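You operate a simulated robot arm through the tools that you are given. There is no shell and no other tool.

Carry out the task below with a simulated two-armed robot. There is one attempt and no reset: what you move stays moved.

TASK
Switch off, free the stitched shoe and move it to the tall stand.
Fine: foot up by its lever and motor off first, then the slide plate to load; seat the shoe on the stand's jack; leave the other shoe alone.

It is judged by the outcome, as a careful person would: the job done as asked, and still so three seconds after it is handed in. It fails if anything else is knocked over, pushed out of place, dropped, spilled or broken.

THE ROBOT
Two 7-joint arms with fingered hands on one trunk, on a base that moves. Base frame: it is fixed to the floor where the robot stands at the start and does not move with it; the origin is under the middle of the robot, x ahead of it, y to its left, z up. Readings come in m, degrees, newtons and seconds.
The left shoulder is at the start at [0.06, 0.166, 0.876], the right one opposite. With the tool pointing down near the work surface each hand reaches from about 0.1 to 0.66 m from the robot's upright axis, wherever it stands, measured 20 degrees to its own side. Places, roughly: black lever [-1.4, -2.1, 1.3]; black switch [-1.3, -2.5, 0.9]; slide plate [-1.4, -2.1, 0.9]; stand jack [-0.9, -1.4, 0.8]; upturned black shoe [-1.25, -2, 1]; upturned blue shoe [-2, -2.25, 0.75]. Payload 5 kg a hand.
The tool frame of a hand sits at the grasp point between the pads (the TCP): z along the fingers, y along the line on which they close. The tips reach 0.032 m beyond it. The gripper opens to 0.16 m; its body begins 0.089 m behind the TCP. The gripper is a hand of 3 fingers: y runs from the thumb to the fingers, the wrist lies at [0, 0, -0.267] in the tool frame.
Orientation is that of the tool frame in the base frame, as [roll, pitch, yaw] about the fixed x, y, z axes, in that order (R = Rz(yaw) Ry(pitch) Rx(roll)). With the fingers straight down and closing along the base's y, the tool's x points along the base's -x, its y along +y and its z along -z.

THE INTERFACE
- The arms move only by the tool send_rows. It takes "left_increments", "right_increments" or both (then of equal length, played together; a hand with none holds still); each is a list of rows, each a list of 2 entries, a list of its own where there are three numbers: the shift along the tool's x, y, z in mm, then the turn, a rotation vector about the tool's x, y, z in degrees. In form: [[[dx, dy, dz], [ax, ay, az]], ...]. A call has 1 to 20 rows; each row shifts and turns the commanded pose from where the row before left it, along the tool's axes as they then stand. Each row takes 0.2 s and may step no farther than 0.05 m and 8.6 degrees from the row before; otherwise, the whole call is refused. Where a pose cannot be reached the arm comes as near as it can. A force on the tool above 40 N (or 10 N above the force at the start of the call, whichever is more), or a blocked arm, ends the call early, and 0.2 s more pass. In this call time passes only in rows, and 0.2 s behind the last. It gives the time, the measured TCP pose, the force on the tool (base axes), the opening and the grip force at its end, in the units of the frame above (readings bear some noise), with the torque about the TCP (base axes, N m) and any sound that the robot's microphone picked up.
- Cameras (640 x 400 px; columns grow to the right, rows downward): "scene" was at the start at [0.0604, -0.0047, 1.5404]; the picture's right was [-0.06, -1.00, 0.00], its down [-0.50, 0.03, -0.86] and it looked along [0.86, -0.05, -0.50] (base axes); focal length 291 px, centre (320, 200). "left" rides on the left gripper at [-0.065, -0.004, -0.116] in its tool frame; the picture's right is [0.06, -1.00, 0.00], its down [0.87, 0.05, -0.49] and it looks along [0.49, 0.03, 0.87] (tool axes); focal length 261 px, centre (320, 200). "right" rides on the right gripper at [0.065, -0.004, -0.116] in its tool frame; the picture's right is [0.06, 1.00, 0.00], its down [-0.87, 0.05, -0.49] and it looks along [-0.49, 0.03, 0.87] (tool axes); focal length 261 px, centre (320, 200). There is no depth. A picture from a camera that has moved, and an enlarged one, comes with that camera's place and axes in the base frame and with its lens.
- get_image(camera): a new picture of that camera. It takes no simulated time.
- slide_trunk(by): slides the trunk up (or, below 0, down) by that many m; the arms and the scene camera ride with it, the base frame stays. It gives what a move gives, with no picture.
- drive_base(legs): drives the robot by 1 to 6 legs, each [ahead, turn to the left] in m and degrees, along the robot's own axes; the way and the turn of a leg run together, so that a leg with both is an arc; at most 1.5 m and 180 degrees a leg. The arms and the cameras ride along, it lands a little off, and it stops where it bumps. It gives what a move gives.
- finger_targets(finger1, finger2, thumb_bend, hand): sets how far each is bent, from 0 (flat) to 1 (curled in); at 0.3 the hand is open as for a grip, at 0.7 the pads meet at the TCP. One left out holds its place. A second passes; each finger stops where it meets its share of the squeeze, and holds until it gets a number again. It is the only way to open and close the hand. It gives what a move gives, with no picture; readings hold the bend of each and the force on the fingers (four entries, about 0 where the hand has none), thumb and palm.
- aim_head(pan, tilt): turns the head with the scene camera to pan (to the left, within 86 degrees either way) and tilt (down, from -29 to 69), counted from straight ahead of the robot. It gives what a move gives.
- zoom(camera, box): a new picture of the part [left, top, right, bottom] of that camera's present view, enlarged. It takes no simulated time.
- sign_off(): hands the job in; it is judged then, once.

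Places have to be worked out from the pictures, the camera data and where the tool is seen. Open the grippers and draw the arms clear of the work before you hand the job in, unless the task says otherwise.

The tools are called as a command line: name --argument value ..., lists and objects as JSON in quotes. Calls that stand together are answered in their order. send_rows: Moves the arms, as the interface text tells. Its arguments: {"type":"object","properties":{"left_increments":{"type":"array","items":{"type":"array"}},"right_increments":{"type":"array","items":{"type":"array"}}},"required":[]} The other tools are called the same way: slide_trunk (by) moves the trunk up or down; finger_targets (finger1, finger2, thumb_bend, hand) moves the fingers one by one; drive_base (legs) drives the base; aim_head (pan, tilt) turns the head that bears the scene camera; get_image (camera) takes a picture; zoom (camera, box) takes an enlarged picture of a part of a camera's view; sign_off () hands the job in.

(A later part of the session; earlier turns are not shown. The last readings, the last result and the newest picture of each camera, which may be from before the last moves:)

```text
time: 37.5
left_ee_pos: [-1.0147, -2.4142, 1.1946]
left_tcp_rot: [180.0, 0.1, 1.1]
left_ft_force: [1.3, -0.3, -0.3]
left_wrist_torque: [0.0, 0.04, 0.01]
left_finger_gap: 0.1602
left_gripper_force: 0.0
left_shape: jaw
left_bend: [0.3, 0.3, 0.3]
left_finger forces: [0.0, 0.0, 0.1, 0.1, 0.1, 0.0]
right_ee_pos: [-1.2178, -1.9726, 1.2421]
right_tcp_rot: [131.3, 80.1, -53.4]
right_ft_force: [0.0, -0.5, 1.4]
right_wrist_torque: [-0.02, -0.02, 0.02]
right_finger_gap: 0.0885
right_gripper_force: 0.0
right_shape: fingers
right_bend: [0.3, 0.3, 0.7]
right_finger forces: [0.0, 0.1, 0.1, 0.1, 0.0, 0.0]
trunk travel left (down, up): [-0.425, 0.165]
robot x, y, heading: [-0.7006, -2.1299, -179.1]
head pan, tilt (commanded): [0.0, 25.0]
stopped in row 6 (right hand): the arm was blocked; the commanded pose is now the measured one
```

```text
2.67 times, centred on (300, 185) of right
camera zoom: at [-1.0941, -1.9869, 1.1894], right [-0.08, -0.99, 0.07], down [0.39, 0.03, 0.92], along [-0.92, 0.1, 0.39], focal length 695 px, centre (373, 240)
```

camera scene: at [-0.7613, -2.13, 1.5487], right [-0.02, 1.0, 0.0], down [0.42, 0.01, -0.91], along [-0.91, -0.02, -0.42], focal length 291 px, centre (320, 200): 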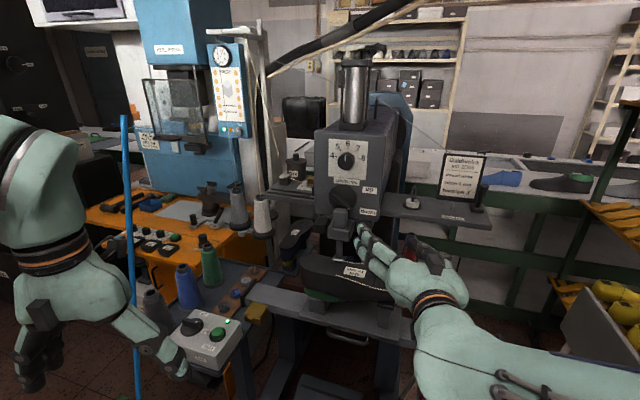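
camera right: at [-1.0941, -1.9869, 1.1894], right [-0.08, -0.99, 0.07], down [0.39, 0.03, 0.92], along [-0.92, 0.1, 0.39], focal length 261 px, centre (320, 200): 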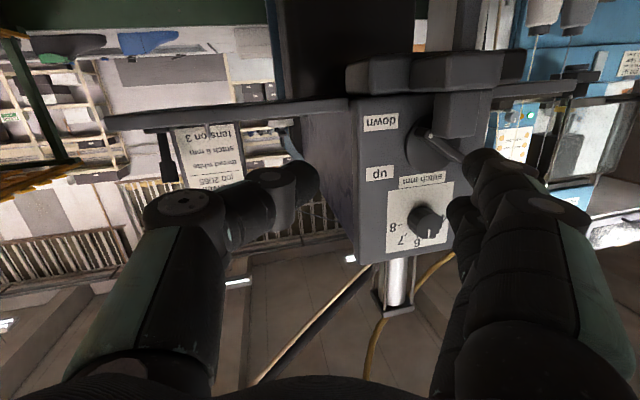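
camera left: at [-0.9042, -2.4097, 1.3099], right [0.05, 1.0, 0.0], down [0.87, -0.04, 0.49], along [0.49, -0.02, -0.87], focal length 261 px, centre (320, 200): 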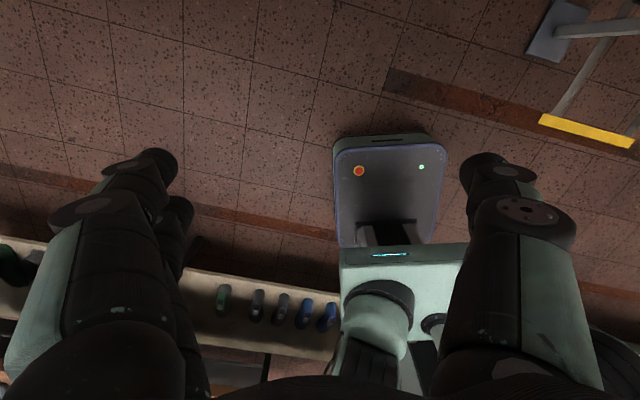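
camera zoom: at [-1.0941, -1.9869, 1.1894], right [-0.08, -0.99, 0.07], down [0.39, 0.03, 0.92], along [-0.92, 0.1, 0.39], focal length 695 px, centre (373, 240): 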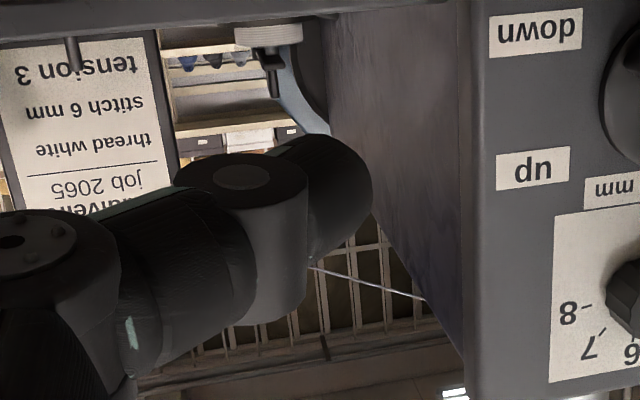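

The thumb tip sits at the TCP line with its rounded end about 25-30 mm beyond. I raise the hand, shift left so the thumb is above the lever bar's free end, and come forward to about 5 cm from the bar.

send_rows --right_increments '[[[-29, 0, 0], [0, 0, 0]], [[-29, 0, 0], [0, 0, 0]], [[0, 34, 0], [0, 0, 0]], [[0, 34, 0], [0, 0, 0]], [[0, 34, 0], [0, 0, 0]], [[0, 34, 0], [0, 0, 0]], [[0, 0, 25], [0, 0, 0]], [[0, 0, 25], [0, 0, 0]]]'

get_image --camera "right"

zoom --camera "scene" --box '[270, 130, 430, 270]'

```text
time: 39.3
left_ee_pos: [-1.0155, -2.4154, 1.1933]
left_tcp_rot: [180.0, -0.1, 1.2]
left_ft_force: [0.7, 0.1, 0.0]
left_wrist_torque: [-0.01, 0.01, -0.02]
left_finger_gap: 0.1598
left_gripper_force: 0.2
left_shape: jaw
left_bend: [0.3, 0.3, 0.3]
left_finger forces: [0.0, 0.1, 0.0, 0.1, 0.0, 0.1]
right_ee_pos: [-1.2847, -2.0953, 1.3095]
right_tcp_rot: [131.7, 80.2, -53.0]
right_ft_force: [-0.4, 0.8, 0.4]
right_wrist_torque: [0.02, -0.02, 0.01]
right_finger_gap: 0.0888
right_gripper_force: 0.1
right_shape: fingers
right_bend: [0.3, 0.3, 0.7]
right_finger forces: [0.1, 0.1, 0.0, 0.0, 0.0, 0.0]
trunk travel left (down, up): [-0.425, 0.165]
robot x, y, heading: [-0.7013, -2.1313, -178.9]
head pan, tilt (commanded): [0.0, 25.0]
```

```text
taken
camera right: at [-1.1632, -2.1091, 1.2579], right [-0.08, -0.99, 0.07], down [0.39, 0.03, 0.92], along [-0.92, 0.1, 0.39], focal length 261 px, centre (320, 200)
```

right: 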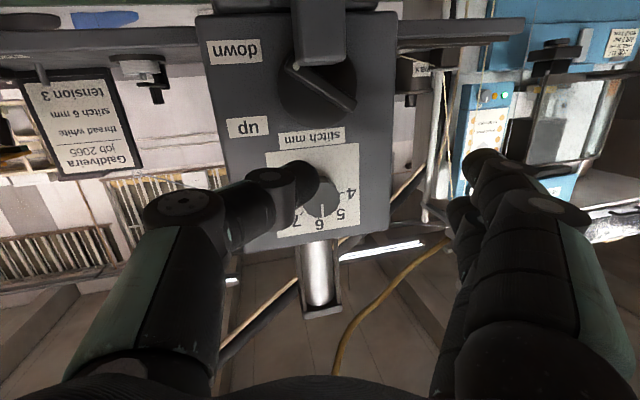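

```text
2.86 times, centred on (350, 200) of scene
camera zoom: at [-0.7631, -2.1311, 1.5487], right [-0.02, 1.0, 0.0], down [0.42, 0.01, -0.91], along [-0.91, -0.02, -0.42], focal length 832 px, centre (234, 200)
```

zoom: 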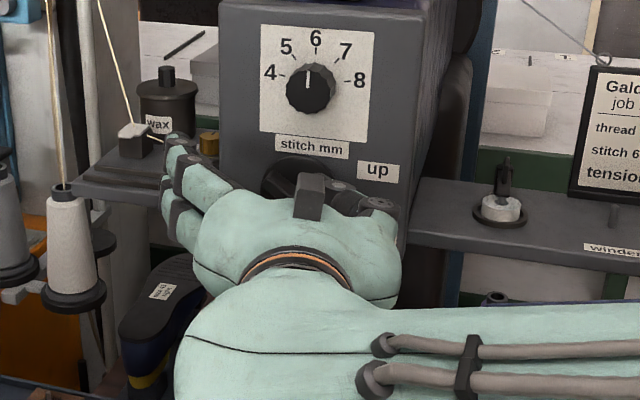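

From this view the bar's free end is at about (-2.114, 1.271) in y-z and the thumb tip lines up just above-right of it, below the stitch knob. I lower 5 mm, shift 8 mm left, and advance 60 mm.

send_rows --right_increments '[[[5, 8, 0], [0, 0, 0]], [[0, 0, 20], [0, 0, 0]], [[0, 0, 20], [0, 0, 0]], [[0, 0, 20], [0, 0, 0]]]'

get_image --camera "right"

```text
time: 40.3
left_ee_pos: [-1.0152, -2.4168, 1.1933]
left_tcp_rot: [180.0, 0.0, 1.2]
left_ft_force: [0.0, 0.0, -0.8]
left_wrist_torque: [0.0, 0.03, -0.03]
left_finger_gap: 0.1599
left_gripper_force: 0.0
left_shape: jaw
left_bend: [0.3, 0.3, 0.3]
left_finger forces: [0.0, 0.0, 0.0, 0.0, 0.1, 0.0]
right_ee_pos: [-1.3463, -2.101, 1.2983]
right_tcp_rot: [131.8, 80.1, -53.0]
right_ft_force: [-0.3, -0.3, -0.7]
right_wrist_torque: [-0.01, 0.01, -0.01]
right_finger_gap: 0.0887
right_gripper_force: 0.0
right_shape: fingers
right_bend: [0.3, 0.3, 0.7]
right_finger forces: [0.1, 0.0, 0.0, 0.0, 0.0, 0.1]
trunk travel left (down, up): [-0.425, 0.165]
robot x, y, heading: [-0.6971, -2.1284, -178.9]
head pan, tilt (commanded): [0.0, 25.0]
```

```text
taken
camera right: at [-1.2233, -2.1147, 1.2469], right [-0.08, -0.99, 0.07], down [0.39, 0.03, 0.92], along [-0.92, 0.1, 0.39], focal length 261 px, centre (320, 200)
```

right: 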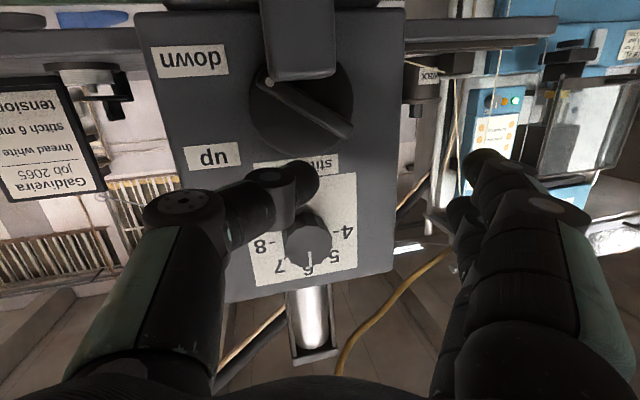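

The thumb tip is close to the bar now, with no contact force. I zoom in to judge the remaining depth.

zoom --camera "right" --box '[220, 40, 400, 240]'

zoom --camera "scene" --box '[300, 150, 410, 240]'

```text
2.00 times, centred on (310, 140) of right
camera zoom: at [-1.2233, -2.1147, 1.2469], right [-0.08, -0.99, 0.07], down [0.39, 0.03, 0.92], along [-0.92, 0.1, 0.39], focal length 521 px, centre (340, 320)
```

zoom: 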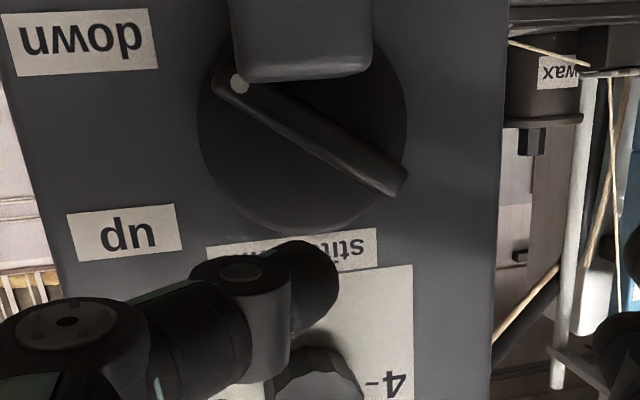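

```text
4.44 times, centred on (355, 195) of scene
camera zoom: at [-0.7632, -2.131, 1.5487], right [-0.02, 1.0, 0.0], down [0.42, 0.01, -0.91], along [-0.91, -0.02, -0.42], focal length 1294 px, centre (164, 222)
```

zoom: 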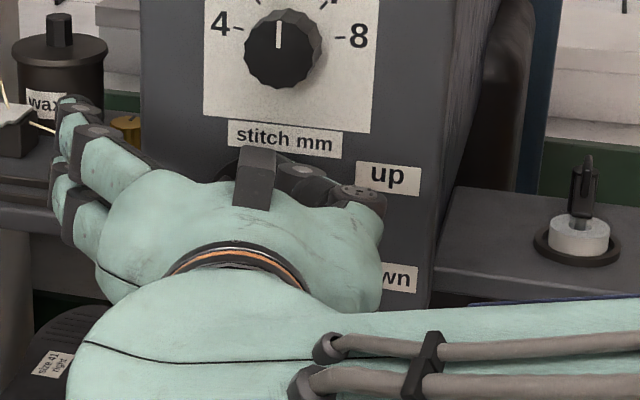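

The tip is level with the plan: about 15 mm clear of the bar on its upper side. I advance the last 18 mm to put the tip alongside the bar.

send_rows --right_increments '[[[0, 0, 9], [0, 0, 0]], [[0, 0, 9], [0, 0, 0]]]'

zoom --camera "right" --box '[220, 40, 400, 240]'

```text
time: 40.9
left_ee_pos: [-1.0154, -2.4154, 1.195]
left_tcp_rot: [-180.0, 0.0, 1.1]
left_ft_force: [-0.5, -1.2, 0.3]
left_wrist_torque: [0.01, -0.01, -0.01]
left_finger_gap: 0.16
left_gripper_force: 0.1
left_shape: jaw
left_bend: [0.3, 0.3, 0.3]
left_finger forces: [0.0, 0.0, 0.0, 0.0, 0.0, 0.0]
right_ee_pos: [-1.3616, -2.0996, 1.2958]
right_tcp_rot: [131.7, 80.1, -53.1]
right_ft_force: [0.2, -0.2, -0.6]
right_wrist_torque: [0.03, 0.01, -0.01]
right_finger_gap: 0.0888
right_gripper_force: 0.0
right_shape: fingers
right_bend: [0.3, 0.3, 0.7]
right_finger forces: [0.0, 0.0, 0.1, 0.1, 0.1, 0.0]
trunk travel left (down, up): [-0.425, 0.165]
robot x, y, heading: [-0.7006, -2.1306, -178.7]
head pan, tilt (commanded): [0.0, 25.0]
```

```text
2.00 times, centred on (310, 140) of right
camera zoom: at [-1.2398, -2.1138, 1.2446], right [-0.08, -0.99, 0.07], down [0.39, 0.03, 0.92], along [-0.92, 0.1, 0.39], focal length 521 px, centre (340, 320)
```

zoom: 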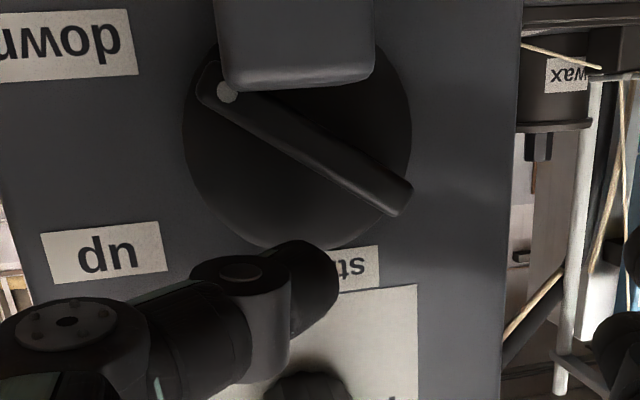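

No contact force yet and the tip sits beside the bar's upper side. I start the arc: down-left toward the bar in small steps, then check whether it turns.

send_rows --right_increments '[[[5, 4.5, 0], [0, 0, 0]], [[5, 4.5, 0], [0, 0, 0]], [[3, 6, 0], [0, 0, 0]], [[5, 6, 0], [0, 0, 0]]]'

zoom --camera "right" --box '[220, 40, 400, 240]'

```text
time: 41.9
left_ee_pos: [-1.0142, -2.4157, 1.1942]
left_tcp_rot: [-180.0, -0.1, 1.1]
left_ft_force: [0.0, -0.1, -0.3]
left_wrist_torque: [-0.01, -0.01, 0.04]
left_finger_gap: 0.1598
left_gripper_force: 0.0
left_shape: jaw
left_bend: [0.3, 0.3, 0.3]
left_finger forces: [0.0, 0.0, 0.1, 0.1, 0.0, 0.0]
right_ee_pos: [-1.3629, -2.1217, 1.2817]
right_tcp_rot: [131.4, 80.1, -53.3]
right_ft_force: [0.6, 1.5, 1.8]
right_wrist_torque: [0.02, 0.0, -0.03]
right_finger_gap: 0.0903
right_gripper_force: 1.4
right_shape: fingers
right_bend: [0.3, 0.3, 0.7]
right_finger forces: [0.1, 0.0, 0.1, 0.1, 2.3, 0.0]
trunk travel left (down, up): [-0.425, 0.165]
robot x, y, heading: [-0.7026, -2.1284, -179.0]
head pan, tilt (commanded): [0.0, 25.0]
```

```text
2.00 times, centred on (310, 140) of right
camera zoom: at [-1.2405, -2.1361, 1.2302], right [-0.08, -0.99, 0.07], down [0.39, 0.03, 0.92], along [-0.92, 0.1, 0.39], focal length 521 px, centre (340, 320)
```

zoom: 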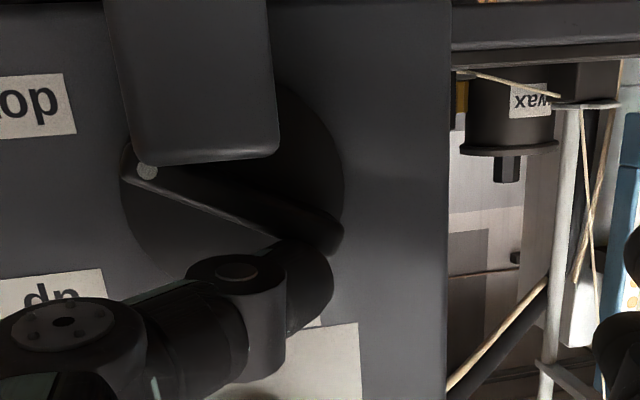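

The thumb reads 2.3 N and the bar has begun to rotate (about 10 degrees so far). I continue pushing down along the arc.

send_rows --right_increments '[[[6.5, 3, 0], [0, 0, 0]], [[7, 2, 0], [0, 0, 0]], [[7, 1, 0], [0, 0, 0]]]'

zoom --camera "right" --box '[220, 40, 400, 240]'

```text
time: 42.7
left_ee_pos: [-1.0152, -2.4155, 1.1956]
left_tcp_rot: [-180.0, 0.0, 1.0]
left_ft_force: [-0.1, 0.0, -0.8]
left_wrist_torque: [0.01, 0.02, -0.01]
left_finger_gap: 0.1595
left_gripper_force: 0.1
left_shape: jaw
left_bend: [0.3, 0.3, 0.3]
left_finger forces: [0.0, 0.0, 0.0, 0.1, 0.0, 0.0]
right_ee_pos: [-1.3608, -2.1308, 1.2606]
right_tcp_rot: [131.7, 80.1, -53.0]
right_ft_force: [-0.6, 0.9, -0.4]
right_wrist_torque: [-0.01, 0.0, 0.05]
right_finger_gap: 0.089
right_gripper_force: 0.1
right_shape: fingers
right_bend: [0.3, 0.3, 0.7]
right_finger forces: [0.1, 0.1, 0.0, 0.0, 0.1, 0.0]
trunk travel left (down, up): [-0.425, 0.165]
robot x, y, heading: [-0.704, -2.1314, -179.1]
head pan, tilt (commanded): [0.0, 25.0]
```

```text
2.00 times, centred on (310, 140) of right
camera zoom: at [-1.2384, -2.1445, 1.2102], right [-0.08, -0.99, 0.07], down [0.39, 0.03, 0.92], along [-0.92, 0.1, 0.39], focal length 521 px, centre (340, 320)
```

zoom: 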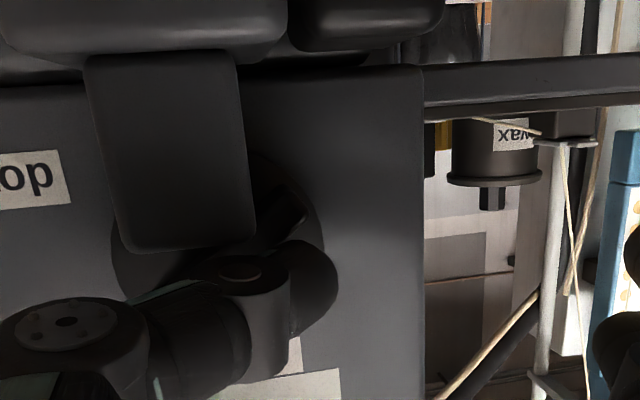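

The thumb force fell to zero and the bar's free end now points lower-left, so the lever appears to have snapped to "up". I back the hand straight off and look.

send_rows --right_increments '[[[0, 0, -30], [0, 0, 0]], [[0, 0, -40], [0, 0, 0]], [[0, 0, -40], [0, 0, 0]], [[0, -40, 0], [0, 0, 0]], [[0, -40, 0], [0, 0, 0]], [[0, -40, 0], [0, 0, 0]], [[0, -40, 0], [0, 0, 0]]]'

get_image --camera "scene"

zoom --camera "scene" --box '[300, 160, 420, 310]'

```text
time: 44.3
left_ee_pos: [-1.0143, -2.4166, 1.1946]
left_tcp_rot: [180.0, -0.1, 1.1]
left_ft_force: [-0.2, 0.4, 0.8]
left_wrist_torque: [-0.03, -0.04, 0.02]
left_finger_gap: 0.16
left_gripper_force: 0.0
left_shape: jaw
left_bend: [0.3, 0.3, 0.3]
left_finger forces: [0.0, 0.1, 0.0, 0.1, 0.1, 0.1]
right_ee_pos: [-1.2378, -1.9826, 1.2541]
right_tcp_rot: [131.5, 80.1, -53.2]
right_ft_force: [-0.6, 0.6, 0.0]
right_wrist_torque: [0.0, 0.02, 0.04]
right_finger_gap: 0.0888
right_gripper_force: 0.0
right_shape: fingers
right_bend: [0.3, 0.3, 0.7]
right_finger forces: [0.0, 0.0, 0.0, 0.0, 0.0, 0.1]
trunk travel left (down, up): [-0.425, 0.165]
robot x, y, heading: [-0.7012, -2.1257, -179.1]
head pan, tilt (commanded): [0.0, 25.0]
```

```text
taken
camera scene: at [-0.7623, -2.1301, 1.5487], right [-0.02, 1.0, 0.0], down [0.42, 0.01, -0.91], along [-0.91, -0.02, -0.42], focal length 291 px, centre (320, 200)
```

scene: 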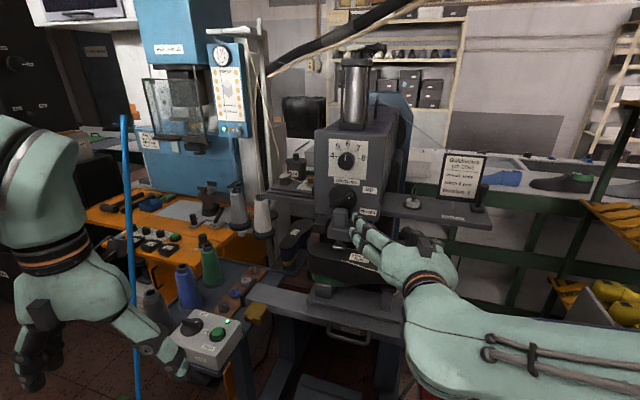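

```text
2.67 times, centred on (360, 235) of scene
camera zoom: at [-0.7623, -2.1301, 1.5487], right [-0.02, 1.0, 0.0], down [0.42, 0.01, -0.91], along [-0.91, -0.02, -0.42], focal length 776 px, centre (213, 107)
```

zoom: 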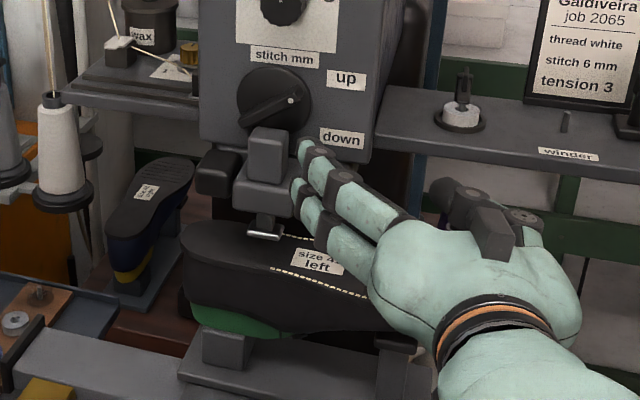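

The dot now points to "up" and the foot is raised off the sole. Next is the motor switch: the box is turned about 18 degrees, its knob centre is near (-1.328, -2.491), "on" points box-right and "off" box-back, so it needs about +90 degrees seen from above. I turn the left hand 72 degrees about its axis in free space so its fingers will be on my side of the box and the thumb can push the dot end.

send_rows --left_increments '[[[0, 0, 0], [0, 0, -8]], [[0, 0, 0], [0, 0, -8]], [[0, 0, 0], [0, 0, -8]], [[0, 0, 0], [0, 0, -8]], [[0, 0, 0], [0, 0, -8]], [[0, 0, 0], [0, 0, -8]], [[0, 0, 0], [0, 0, -8]], [[0, 0, 0], [0, 0, -8]], [[0, 0, 0], [0, 0, -8]]]'

finger_targets --hand "left" --finger1 0.0 --finger2 0.0 --thumb_bend 0.7

get_image --camera "left"

get_image --camera "scene"

```text
time: 46.3
left_ee_pos: [-1.0143, -2.4154, 1.1946]
left_tcp_rot: [180.0, 0.0, 73.2]
left_ft_force: [0.4, -0.2, 0.3]
left_wrist_torque: [-0.01, 0.01, -0.01]
left_finger_gap: 0.1597
left_gripper_force: 0.0
left_shape: jaw
left_bend: [0.3, 0.3, 0.3]
left_finger forces: [0.0, 0.0, 0.0, 0.0, 0.0, 0.0]
right_ee_pos: [-1.2383, -1.9833, 1.2541]
right_tcp_rot: [131.7, 80.1, -53.1]
right_ft_force: [-0.3, 0.5, 1.2]
right_wrist_torque: [0.01, -0.01, 0.01]
right_finger_gap: 0.0891
right_gripper_force: 0.1
right_shape: fingers
right_bend: [0.3, 0.3, 0.7]
right_finger forces: [0.0, 0.0, 0.0, 0.0, 0.0, 0.0]
trunk travel left (down, up): [-0.425, 0.165]
robot x, y, heading: [-0.6983, -2.1291, -178.7]
head pan, tilt (commanded): [0.0, 25.0]
```

```text
time: 47.3
left_ee_pos: [-1.0137, -2.4146, 1.1944]
left_tcp_rot: [180.0, 0.1, 73.0]
left_ft_force: [0.0, -0.8, -0.4]
left_wrist_torque: [0.02, 0.02, 0.0]
left_finger_gap: 0.1258
left_gripper_force: 0.2
left_shape: fingers
left_bend: [0.0, 0.0, 0.7]
left_finger forces: [0.0, 0.0, 0.1, 0.1, 0.0, 0.0]
right_ee_pos: [-1.2374, -1.9837, 1.2542]
right_tcp_rot: [131.7, 80.0, -53.1]
right_ft_force: [0.2, -0.2, 0.0]
right_wrist_torque: [0.01, 0.01, 0.03]
right_finger_gap: 0.0889
right_gripper_force: 0.1
right_shape: fingers
right_bend: [0.3, 0.3, 0.7]
right_finger forces: [0.1, 0.0, 0.0, 0.1, 0.0, 0.0]
trunk travel left (down, up): [-0.425, 0.165]
robot x, y, heading: [-0.6998, -2.1295, -179.0]
head pan, tilt (commanded): [0.0, 25.0]
```

```text
taken
camera left: at [-1.038, -2.4776, 1.3089], right [-0.94, 0.35, 0.0], down [0.3, 0.82, 0.49], along [0.17, 0.46, -0.87], focal length 261 px, centre (320, 200)
```

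left: 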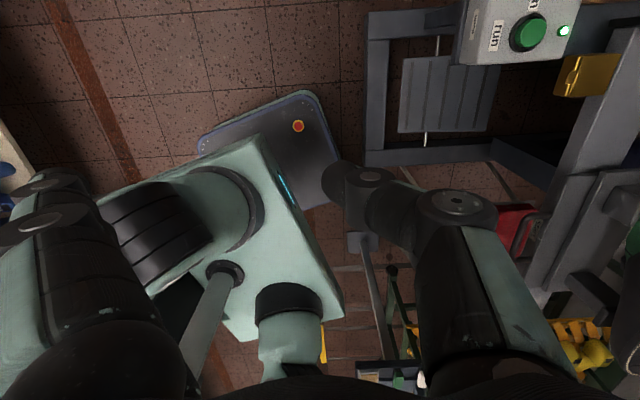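

```text
taken
camera scene: at [-0.7627, -2.1309, 1.5487], right [-0.02, 1.0, 0.0], down [0.42, 0.01, -0.91], along [-0.91, -0.02, -0.42], focal length 291 px, centre (320, 200)
```

scene: 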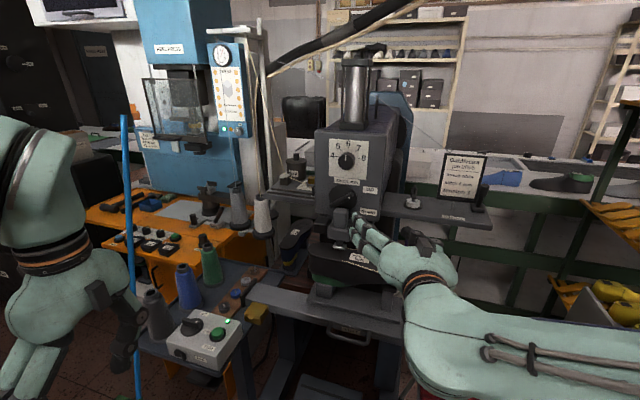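

The left hand turned freely. I zoom on the switch box and cones, now unoccluded, to refine positions and check cone clearances.

zoom --camera "scene" --box '[130, 230, 290, 380]'

zoom --camera "left" --box '[420, 0, 640, 120]'

```text
2.67 times, centred on (210, 305) of scene
camera zoom: at [-0.7627, -2.1309, 1.5487], right [-0.02, 1.0, 0.0], down [0.42, 0.01, -0.91], along [-0.91, -0.02, -0.42], focal length 776 px, centre (613, -80)
```

zoom: 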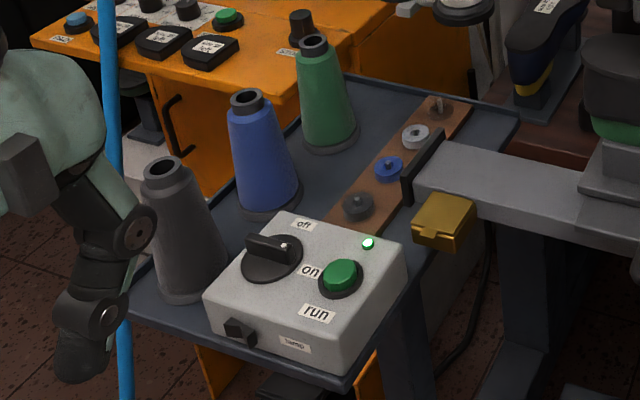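

```text
2.91 times, centred on (530, 60) of left
camera zoom: at [-1.038, -2.4776, 1.3089], right [-0.94, 0.35, 0.0], down [0.3, 0.82, 0.49], along [0.17, 0.46, -0.87], focal length 758 px, centre (-291, 607)
```

zoom: 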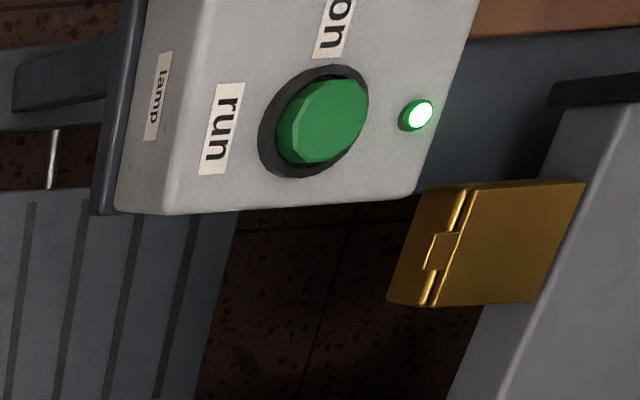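

Both views agree: knob centre about (-1.3215, -2.487), bar top near z=0.93, cones no higher than 1.0. The switch is slightly beyond the left hand's comfortable reach, so I first pull the right hand back, then drive 0.1 m closer (base front stays about 0.1 m clear of the machine's foot).

send_rows --right_increments '[[[0, 0, -30], [0, 0, 0]], [[0, 0, -30], [0, 0, 0]], [[0, -15, -30], [0, 0, 0]], [[0, -15, -30], [0, 0, 0]]]'

drive_base --legs '[[0.1, 0]]'

get_image --camera "scene"

```text
time: 48.3
left_ee_pos: [-1.0145, -2.4142, 1.1941]
left_tcp_rot: [-180.0, 0.0, 73.2]
left_ft_force: [0.5, 0.1, 0.3]
left_wrist_torque: [-0.02, 0.0, -0.01]
left_finger_gap: 0.1257
left_gripper_force: 0.0
left_shape: fingers
left_bend: [0.0, 0.0, 0.7]
left_finger forces: [0.0, 0.1, 0.0, 0.0, 0.0, 0.0]
right_ee_pos: [-1.1187, -1.9631, 1.2739]
right_tcp_rot: [132.6, 79.9, -52.2]
right_ft_force: [-0.1, 1.4, -0.2]
right_wrist_torque: [0.04, 0.02, 0.02]
right_finger_gap: 0.0888
right_gripper_force: 0.0
right_shape: fingers
right_bend: [0.3, 0.3, 0.7]
right_finger forces: [0.0, 0.1, 0.1, 0.0, 0.1, 0.0]
right hand out of reach, approached as far as the arm can: row 4
trunk travel left (down, up): [-0.425, 0.165]
robot x, y, heading: [-0.6991, -2.1322, -178.8]
head pan, tilt (commanded): [0.0, 25.0]
```

```text
time: 49.6
left_ee_pos: [-1.1048, -2.4166, 1.1935]
left_tcp_rot: [180.0, -0.2, 72.9]
left_ft_force: [0.0, 0.1, -0.3]
left_wrist_torque: [-0.03, 0.03, 0.01]
left_finger_gap: 0.1258
left_gripper_force: 0.1
left_shape: fingers
left_bend: [0.0, 0.0, 0.7]
left_finger forces: [0.1, 0.0, 0.0, 0.0, 0.0, 0.0]
right_ee_pos: [-1.2096, -1.9651, 1.2748]
right_tcp_rot: [132.9, 79.9, -52.1]
right_ft_force: [-0.2, -0.4, 0.3]
right_wrist_torque: [-0.01, 0.0, 0.0]
right_finger_gap: 0.0887
right_gripper_force: 0.0
right_shape: fingers
right_bend: [0.3, 0.3, 0.7]
right_finger forces: [0.1, 0.0, 0.0, 0.0, 0.0, 0.1]
trunk travel left (down, up): [-0.425, 0.165]
robot x, y, heading: [-0.7907, -2.133, -179.1]
head pan, tilt (commanded): [0.0, 25.0]
stopped in leg 1: the robot was blocked; the commanded pose is now the measured one
```

```text
taken
camera scene: at [-0.8512, -2.1327, 1.5488], right [-0.02, 1.0, 0.0], down [0.42, 0.01, -0.91], along [-0.91, -0.01, -0.42], focal length 291 px, centre (320, 200)
```

scene: 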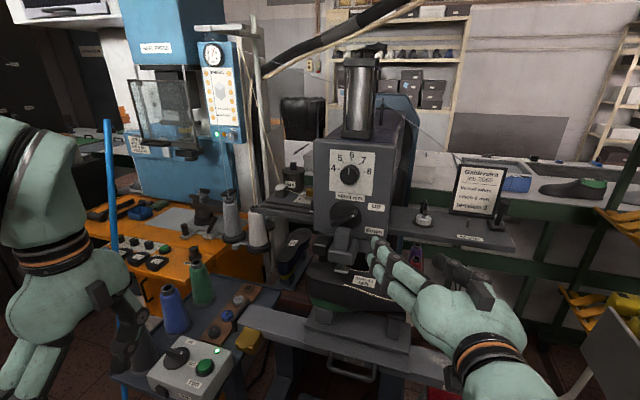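

The drive stopped 1 cm early as blocked, so I must see what the base or arm touched. I tilt the head down to look.

aim_head --pan 0 --tilt 65

get_image --camera "scene"

get_image --camera "left"

```text
time: 50.6
left_ee_pos: [-1.107, -2.4149, 1.1939]
left_tcp_rot: [180.0, -0.1, 73.0]
left_ft_force: [0.2, 0.9, -0.3]
left_wrist_torque: [0.01, 0.05, 0.01]
left_finger_gap: 0.1257
left_gripper_force: 0.2
left_shape: fingers
left_bend: [0.0, 0.0, 0.7]
left_finger forces: [0.0, 0.0, 0.1, 0.1, 0.1, 0.0]
right_ee_pos: [-1.2106, -1.9656, 1.273]
right_tcp_rot: [133.1, 79.8, -51.9]
right_ft_force: [0.3, -0.4, 0.9]
right_wrist_torque: [-0.02, 0.01, -0.01]
right_finger_gap: 0.0889
right_gripper_force: 0.0
right_shape: fingers
right_bend: [0.3, 0.3, 0.7]
right_finger forces: [0.0, 0.1, 0.0, 0.1, 0.0, 0.1]
trunk travel left (down, up): [-0.425, 0.165]
robot x, y, heading: [-0.7922, -2.1275, -179.2]
head pan, tilt (commanded): [0.0, 65.0]
```

```text
taken
camera scene: at [-0.821, -2.1323, 1.4931], right [-0.02, 1.0, 0.0], down [0.91, 0.01, -0.42], along [-0.42, -0.01, -0.91], focal length 291 px, centre (320, 200)
```

scene: 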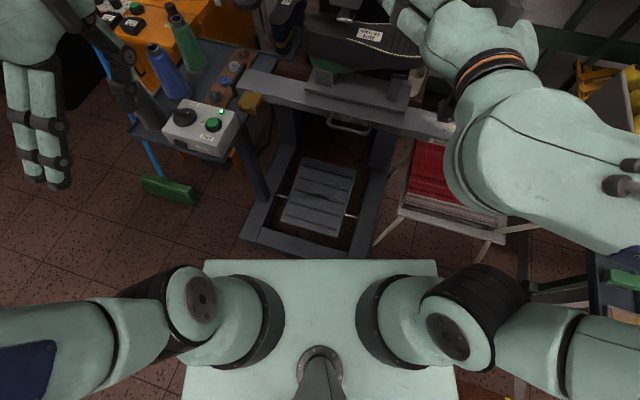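

```text
taken
camera left: at [-1.1291, -2.479, 1.3082], right [-0.94, 0.35, 0.0], down [0.31, 0.81, 0.49], along [0.17, 0.46, -0.87], focal length 261 px, centre (320, 200)
```

left: 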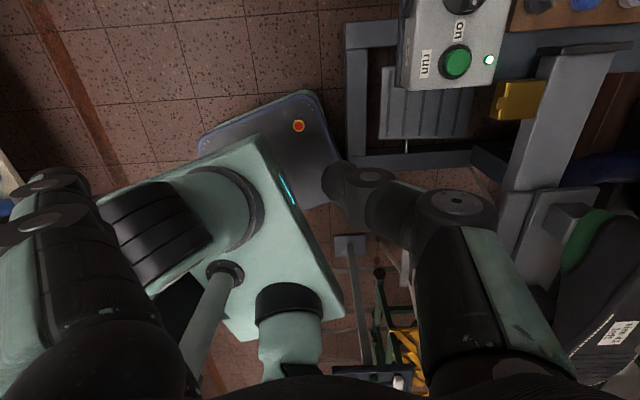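

The base's front edge has come up against the machine's floor frame (seen in the left camera). I back off 3 cm to be clear of it; from there the switch is about 0.61 m away, within reach.

drive_base --legs '[[-0.03, 0]]'

aim_head --pan 20 --tilt 45

get_image --camera "scene"

```text
time: 51.5
left_ee_pos: [-1.0743, -2.4158, 1.1943]
left_tcp_rot: [-180.0, 0.1, 73.0]
left_ft_force: [0.8, -0.1, -0.3]
left_wrist_torque: [0.02, 0.03, 0.01]
left_finger_gap: 0.1255
left_gripper_force: 0.1
left_shape: fingers
left_bend: [0.0, 0.0, 0.7]
left_finger forces: [0.0, 0.1, 0.1, 0.0, 0.0, 0.0]
right_ee_pos: [-1.1781, -1.9634, 1.2752]
right_tcp_rot: [132.6, 79.9, -52.4]
right_ft_force: [0.4, -0.7, -0.3]
right_wrist_torque: [0.01, 0.01, -0.04]
right_finger_gap: 0.0888
right_gripper_force: 0.0
right_shape: fingers
right_bend: [0.3, 0.3, 0.7]
right_finger forces: [0.1, 0.0, 0.1, 0.0, 0.0, 0.1]
trunk travel left (down, up): [-0.425, 0.165]
robot x, y, heading: [-0.753, -2.1293, -179.1]
head pan, tilt (commanded): [0.0, 65.0]
```

```text
time: 52.3
left_ee_pos: [-1.0758, -2.4151, 1.1929]
left_tcp_rot: [-180.0, -0.1, 72.9]
left_ft_force: [0.4, -0.3, 0.3]
left_wrist_torque: [-0.01, 0.01, -0.02]
left_finger_gap: 0.1256
left_gripper_force: 0.1
left_shape: fingers
left_bend: [0.0, 0.0, 0.7]
left_finger forces: [0.1, 0.1, 0.1, 0.1, 0.0, 0.0]
right_ee_pos: [-1.1802, -1.9644, 1.2744]
right_tcp_rot: [133.1, 79.9, -52.0]
right_ft_force: [0.4, -1.6, -0.3]
right_wrist_torque: [-0.02, 0.0, 0.0]
right_finger_gap: 0.0889
right_gripper_force: 0.1
right_shape: fingers
right_bend: [0.3, 0.3, 0.7]
right_finger forces: [0.1, 0.1, 0.0, 0.0, 0.0, 0.0]
trunk travel left (down, up): [-0.425, 0.165]
robot x, y, heading: [-0.7611, -2.1375, -179.1]
head pan, tilt (commanded): [20.0, 45.0]
```

```text
taken
camera scene: at [-0.8063, -2.1598, 1.5181], right [-0.36, 0.93, 0.0], down [0.66, 0.25, -0.71], along [-0.66, -0.25, -0.71], focal length 291 px, centre (320, 200)
```

scene: 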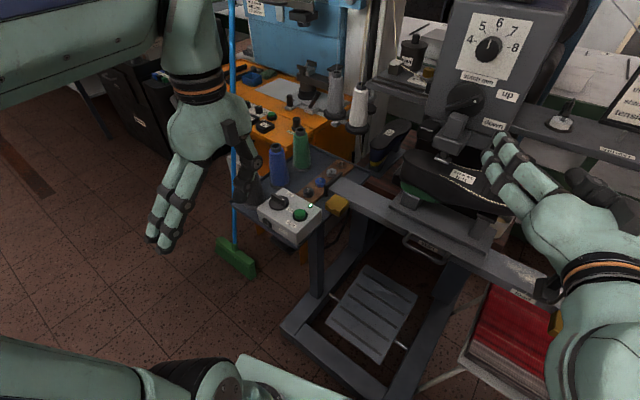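

I am clear now. I zoom in on the switch box from this better angle to recompute the knob position.

zoom --camera "scene" --box '[220, 130, 360, 260]'

```text
3.08 times, centred on (290, 195) of scene
camera zoom: at [-0.8063, -2.1598, 1.5181], right [-0.36, 0.93, 0.0], down [0.66, 0.25, -0.71], along [-0.66, -0.25, -0.71], focal length 896 px, centre (412, 215)
```

zoom: 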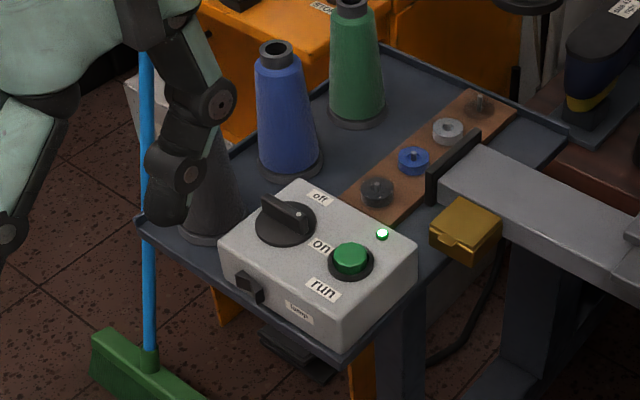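

The refined knob centre is (-1.322, -2.486). I carry the left hand over to just in front of the bar's dot end and lower it to about z=1.01, still above everything, then check.

send_rows --left_increments '[[[-25, -33.6, 0], [0, 0, 0]], [[-25, -33.6, 0], [0, 0, 0]], [[-25, -33.6, 0], [0, 0, 0]], [[-25, -33.6, 0], [0, 0, 0]], [[-25, -33.6, 0], [0, 0, 0]], [[0, 0, 45], [0, 0, 0]], [[0, 0, 45], [0, 0, 0]], [[0, 0, 45], [0, 0, 0]], [[0, 0, 45], [0, 0, 0]]]'

zoom --camera "scene" --box '[180, 80, 380, 260]'

get_image --camera "left"

```text
time: 54.3
left_ee_pos: [-1.2718, -2.4865, 1.0121]
left_tcp_rot: [-180.0, -0.1, 73.1]
left_ft_force: [0.4, 0.7, 0.8]
left_wrist_torque: [-0.03, -0.01, -0.01]
left_finger_gap: 0.1255
left_gripper_force: 0.0
left_shape: fingers
left_bend: [0.0, 0.0, 0.7]
left_finger forces: [0.0, 0.0, 0.0, 0.0, 0.0, 0.0]
right_ee_pos: [-1.1807, -1.9648, 1.2735]
right_tcp_rot: [133.1, 80.0, -51.9]
right_ft_force: [-0.3, -0.7, -0.1]
right_wrist_torque: [-0.01, -0.01, -0.02]
right_finger_gap: 0.089
right_gripper_force: 0.0
right_shape: fingers
right_bend: [0.3, 0.3, 0.7]
right_finger forces: [0.0, 0.0, 0.1, 0.0, 0.0, 0.1]
trunk travel left (down, up): [-0.425, 0.165]
robot x, y, heading: [-0.7617, -2.1281, -179.0]
head pan, tilt (commanded): [20.0, 45.0]
```

```text
2.22 times, centred on (280, 170) of scene
camera zoom: at [-0.8067, -2.16, 1.5182], right [-0.36, 0.93, 0.0], down [0.66, 0.25, -0.71], along [-0.66, -0.25, -0.71], focal length 647 px, centre (409, 267)
```

zoom: 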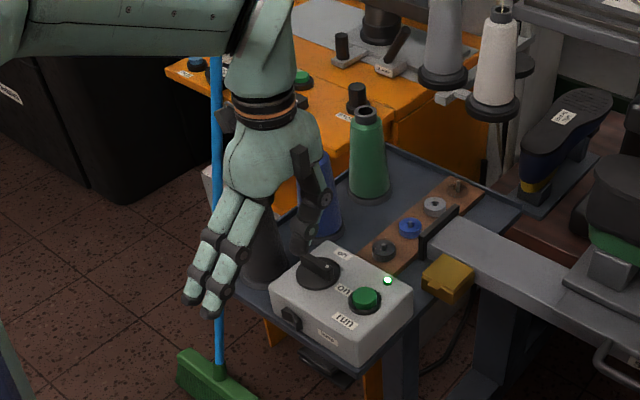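

```text
taken
camera left: at [-1.2951, -2.548, 1.1281], right [-0.94, 0.35, 0.0], down [0.31, 0.81, 0.49], along [0.17, 0.46, -0.87], focal length 261 px, centre (320, 200)
```

left: 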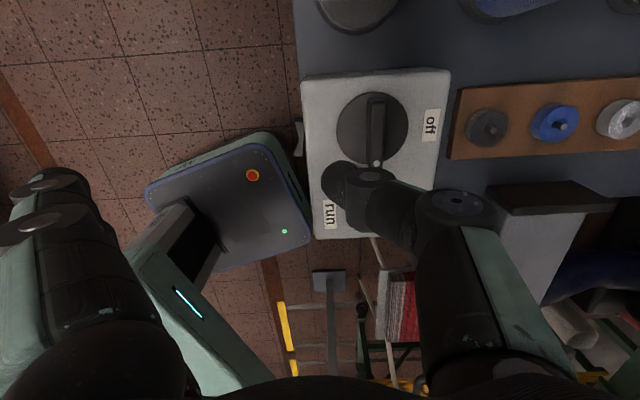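

The left camera gives a clear top view: the bar's dot points at "on", "off" is box-back, and the thumb tip is on my side of the bar. I lower 65 mm so the tip is beside the bar, about 1 cm above the box top.

send_rows --left_increments '[[[0, 0, 25], [0, 0, 0]], [[0, 0, 25], [0, 0, 0]], [[0, 0, 15], [0, 0, 0]]]'

get_image --camera "left"

zoom --camera "scene" --box '[220, 130, 360, 260]'

```text
time: 55.1
left_ee_pos: [-1.2729, -2.4865, 0.9486]
left_tcp_rot: [180.0, 0.0, 73.0]
left_ft_force: [0.6, -0.3, -0.5]
left_wrist_torque: [0.01, 0.04, 0.0]
left_finger_gap: 0.1252
left_gripper_force: 0.1
left_shape: fingers
left_bend: [0.0, 0.0, 0.7]
left_finger forces: [0.0, 0.1, 0.0, 0.0, 0.1, 0.0]
right_ee_pos: [-1.1804, -1.9633, 1.2743]
right_tcp_rot: [133.0, 79.9, -52.0]
right_ft_force: [-0.5, 0.1, 0.5]
right_wrist_torque: [-0.01, 0.03, 0.04]
right_finger_gap: 0.089
right_gripper_force: 0.1
right_shape: fingers
right_bend: [0.3, 0.3, 0.7]
right_finger forces: [0.0, 0.0, 0.0, 0.0, 0.0, 0.0]
trunk travel left (down, up): [-0.425, 0.165]
robot x, y, heading: [-0.7582, -2.1287, -178.9]
head pan, tilt (commanded): [20.0, 45.0]
```

```text
taken
camera left: at [-1.2954, -2.5487, 1.0638], right [-0.94, 0.35, 0.0], down [0.31, 0.81, 0.49], along [0.17, 0.46, -0.87], focal length 261 px, centre (320, 200)
```

left: 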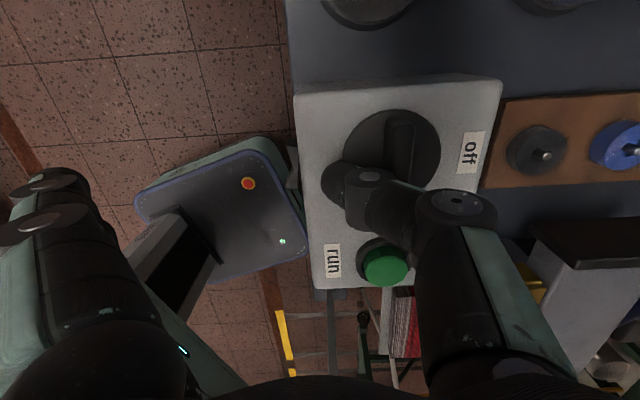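

```text
3.08 times, centred on (290, 195) of scene
camera zoom: at [-0.8064, -2.1599, 1.5182], right [-0.36, 0.93, 0.0], down [0.66, 0.25, -0.71], along [-0.66, -0.25, -0.71], focal length 896 px, centre (412, 215)
```

zoom: 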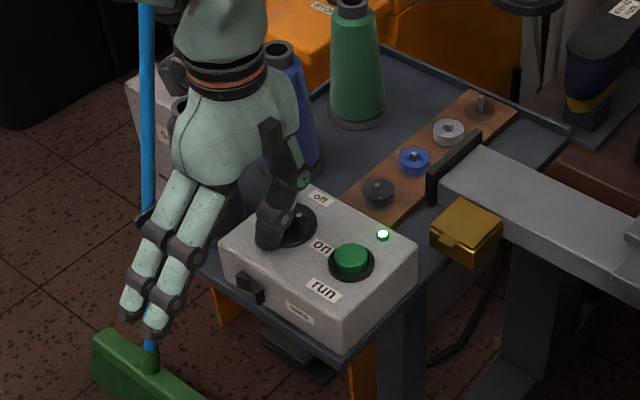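

The tip is at the right height on my side of the bar with no contact. I push the dot end back along the first part of the arc.

send_rows --left_increments '[[[0.9, -7.9, 0], [0, 0, 0]], [[0.9, -7.9, 0], [0, 0, 0]], [[5.2, -5.8, 0], [0, 0, 0]], [[3.2, -7, 0], [0, 0, 0]]]'

get_image --camera "left"

zoom --camera "scene" --box '[220, 130, 360, 260]'

```text
time: 56.1
left_ee_pos: [-1.2965, -2.4678, 0.9489]
left_tcp_rot: [-180.0, 0.0, 73.0]
left_ft_force: [1.0, 0.2, 0.1]
left_wrist_torque: [0.01, 0.02, -0.02]
left_finger_gap: 0.125
left_gripper_force: 0.1
left_shape: fingers
left_bend: [0.0, 0.0, 0.7]
left_finger forces: [0.0, 0.0, 0.1, 0.0, 0.4, 0.0]
right_ee_pos: [-1.1788, -1.9649, 1.2737]
right_tcp_rot: [133.0, 79.9, -52.1]
right_ft_force: [-0.1, -0.3, 0.2]
right_wrist_torque: [0.02, -0.02, -0.03]
right_finger_gap: 0.0891
right_gripper_force: 0.1
right_shape: fingers
right_bend: [0.3, 0.3, 0.7]
right_finger forces: [0.1, 0.1, 0.0, 0.0, 0.0, 0.0]
trunk travel left (down, up): [-0.425, 0.165]
robot x, y, heading: [-0.7616, -2.1315, -179.1]
head pan, tilt (commanded): [20.0, 45.0]
```

```text
taken
camera left: at [-1.3209, -2.5302, 1.0635], right [-0.94, 0.35, 0.0], down [0.31, 0.81, 0.49], along [0.17, 0.46, -0.87], focal length 261 px, centre (320, 200)
```

left: 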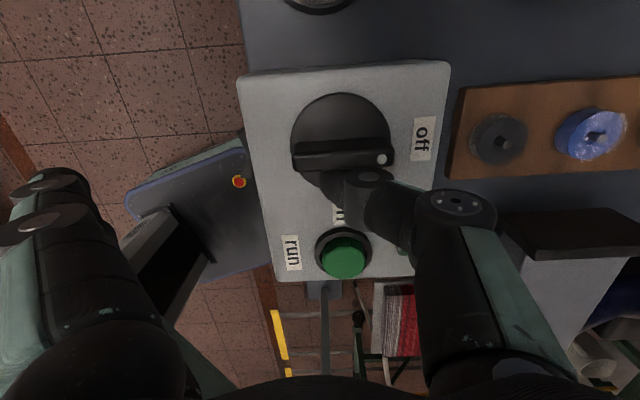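

```text
3.08 times, centred on (290, 195) of scene
camera zoom: at [-0.8063, -2.1597, 1.5181], right [-0.36, 0.93, 0.0], down [0.66, 0.25, -0.71], along [-0.66, -0.25, -0.71], focal length 896 px, centre (412, 215)
```

zoom: 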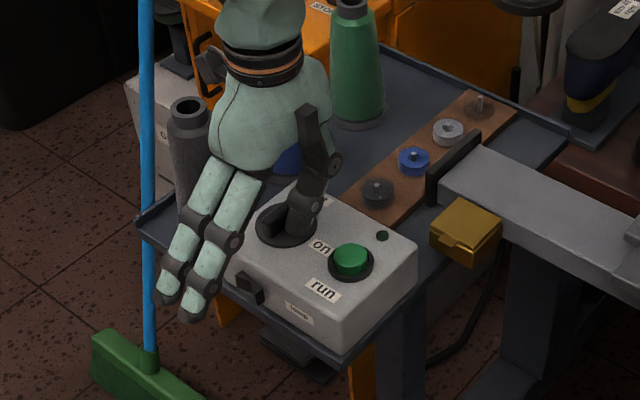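

The dot now points at "off" and the lamp LED went dark: the motor is off. I lift the left hand straight up and bring it back clear.

send_rows --left_increments '[[[0, 3, -30], [0, 0, 0]], [[0, 0, -45], [0, 0, 0]], [[0, 0, -45], [0, 0, 0]], [[0, 0, -45], [0, 0, 0]], [[0, 0, -45], [0, 0, 0]], [[10, 35, 0], [0, 0, 0]], [[10, 40, 0], [0, 0, 0]], [[10, 40, 0], [0, 0, 0]], [[10, 40, 0], [0, 0, 0]], [[0, 40, 0], [0, 0, 0]]]'

get_image --camera "scene"

zoom --camera "scene" --box '[220, 130, 360, 260]'

```text
time: 58.3
left_ee_pos: [-1.0958, -2.4882, 1.158]
left_tcp_rot: [-180.0, -0.2, 73.0]
left_ft_force: [0.2, -1.4, -1.1]
left_wrist_torque: [-0.01, 0.0, 0.02]
left_finger_gap: 0.125
left_gripper_force: 0.0
left_shape: fingers
left_bend: [0.0, 0.0, 0.7]
left_finger forces: [0.0, 0.0, 0.1, 0.0, 0.0, 0.0]
right_ee_pos: [-1.1792, -1.9642, 1.2745]
right_tcp_rot: [132.9, 79.9, -52.2]
right_ft_force: [-0.1, 0.1, -0.2]
right_wrist_torque: [-0.03, 0.02, -0.01]
right_finger_gap: 0.0887
right_gripper_force: 0.1
right_shape: fingers
right_bend: [0.3, 0.3, 0.7]
right_finger forces: [0.0, 0.1, 0.0, 0.1, 0.1, 0.1]
trunk travel left (down, up): [-0.425, 0.165]
robot x, y, heading: [-0.7592, -2.1315, -179.1]
head pan, tilt (commanded): [20.0, 45.0]
```

```text
taken
camera scene: at [-0.8055, -2.16, 1.5182], right [-0.36, 0.93, 0.0], down [0.66, 0.25, -0.71], along [-0.66, -0.25, -0.71], focal length 291 px, centre (320, 200)
```

scene: 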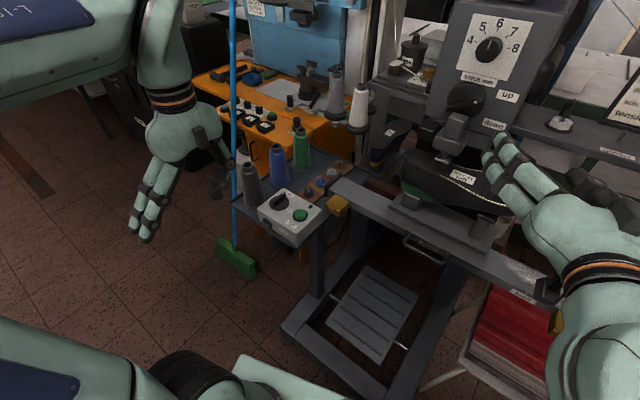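

```text
3.08 times, centred on (290, 195) of scene
camera zoom: at [-0.8055, -2.16, 1.5182], right [-0.36, 0.93, 0.0], down [0.66, 0.25, -0.71], along [-0.66, -0.25, -0.71], focal length 896 px, centre (412, 215)
```

zoom: 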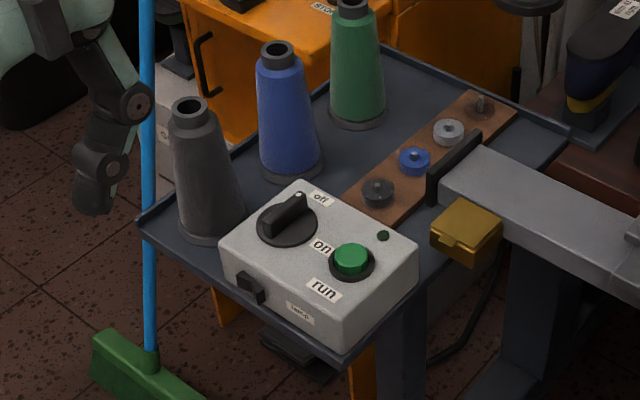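

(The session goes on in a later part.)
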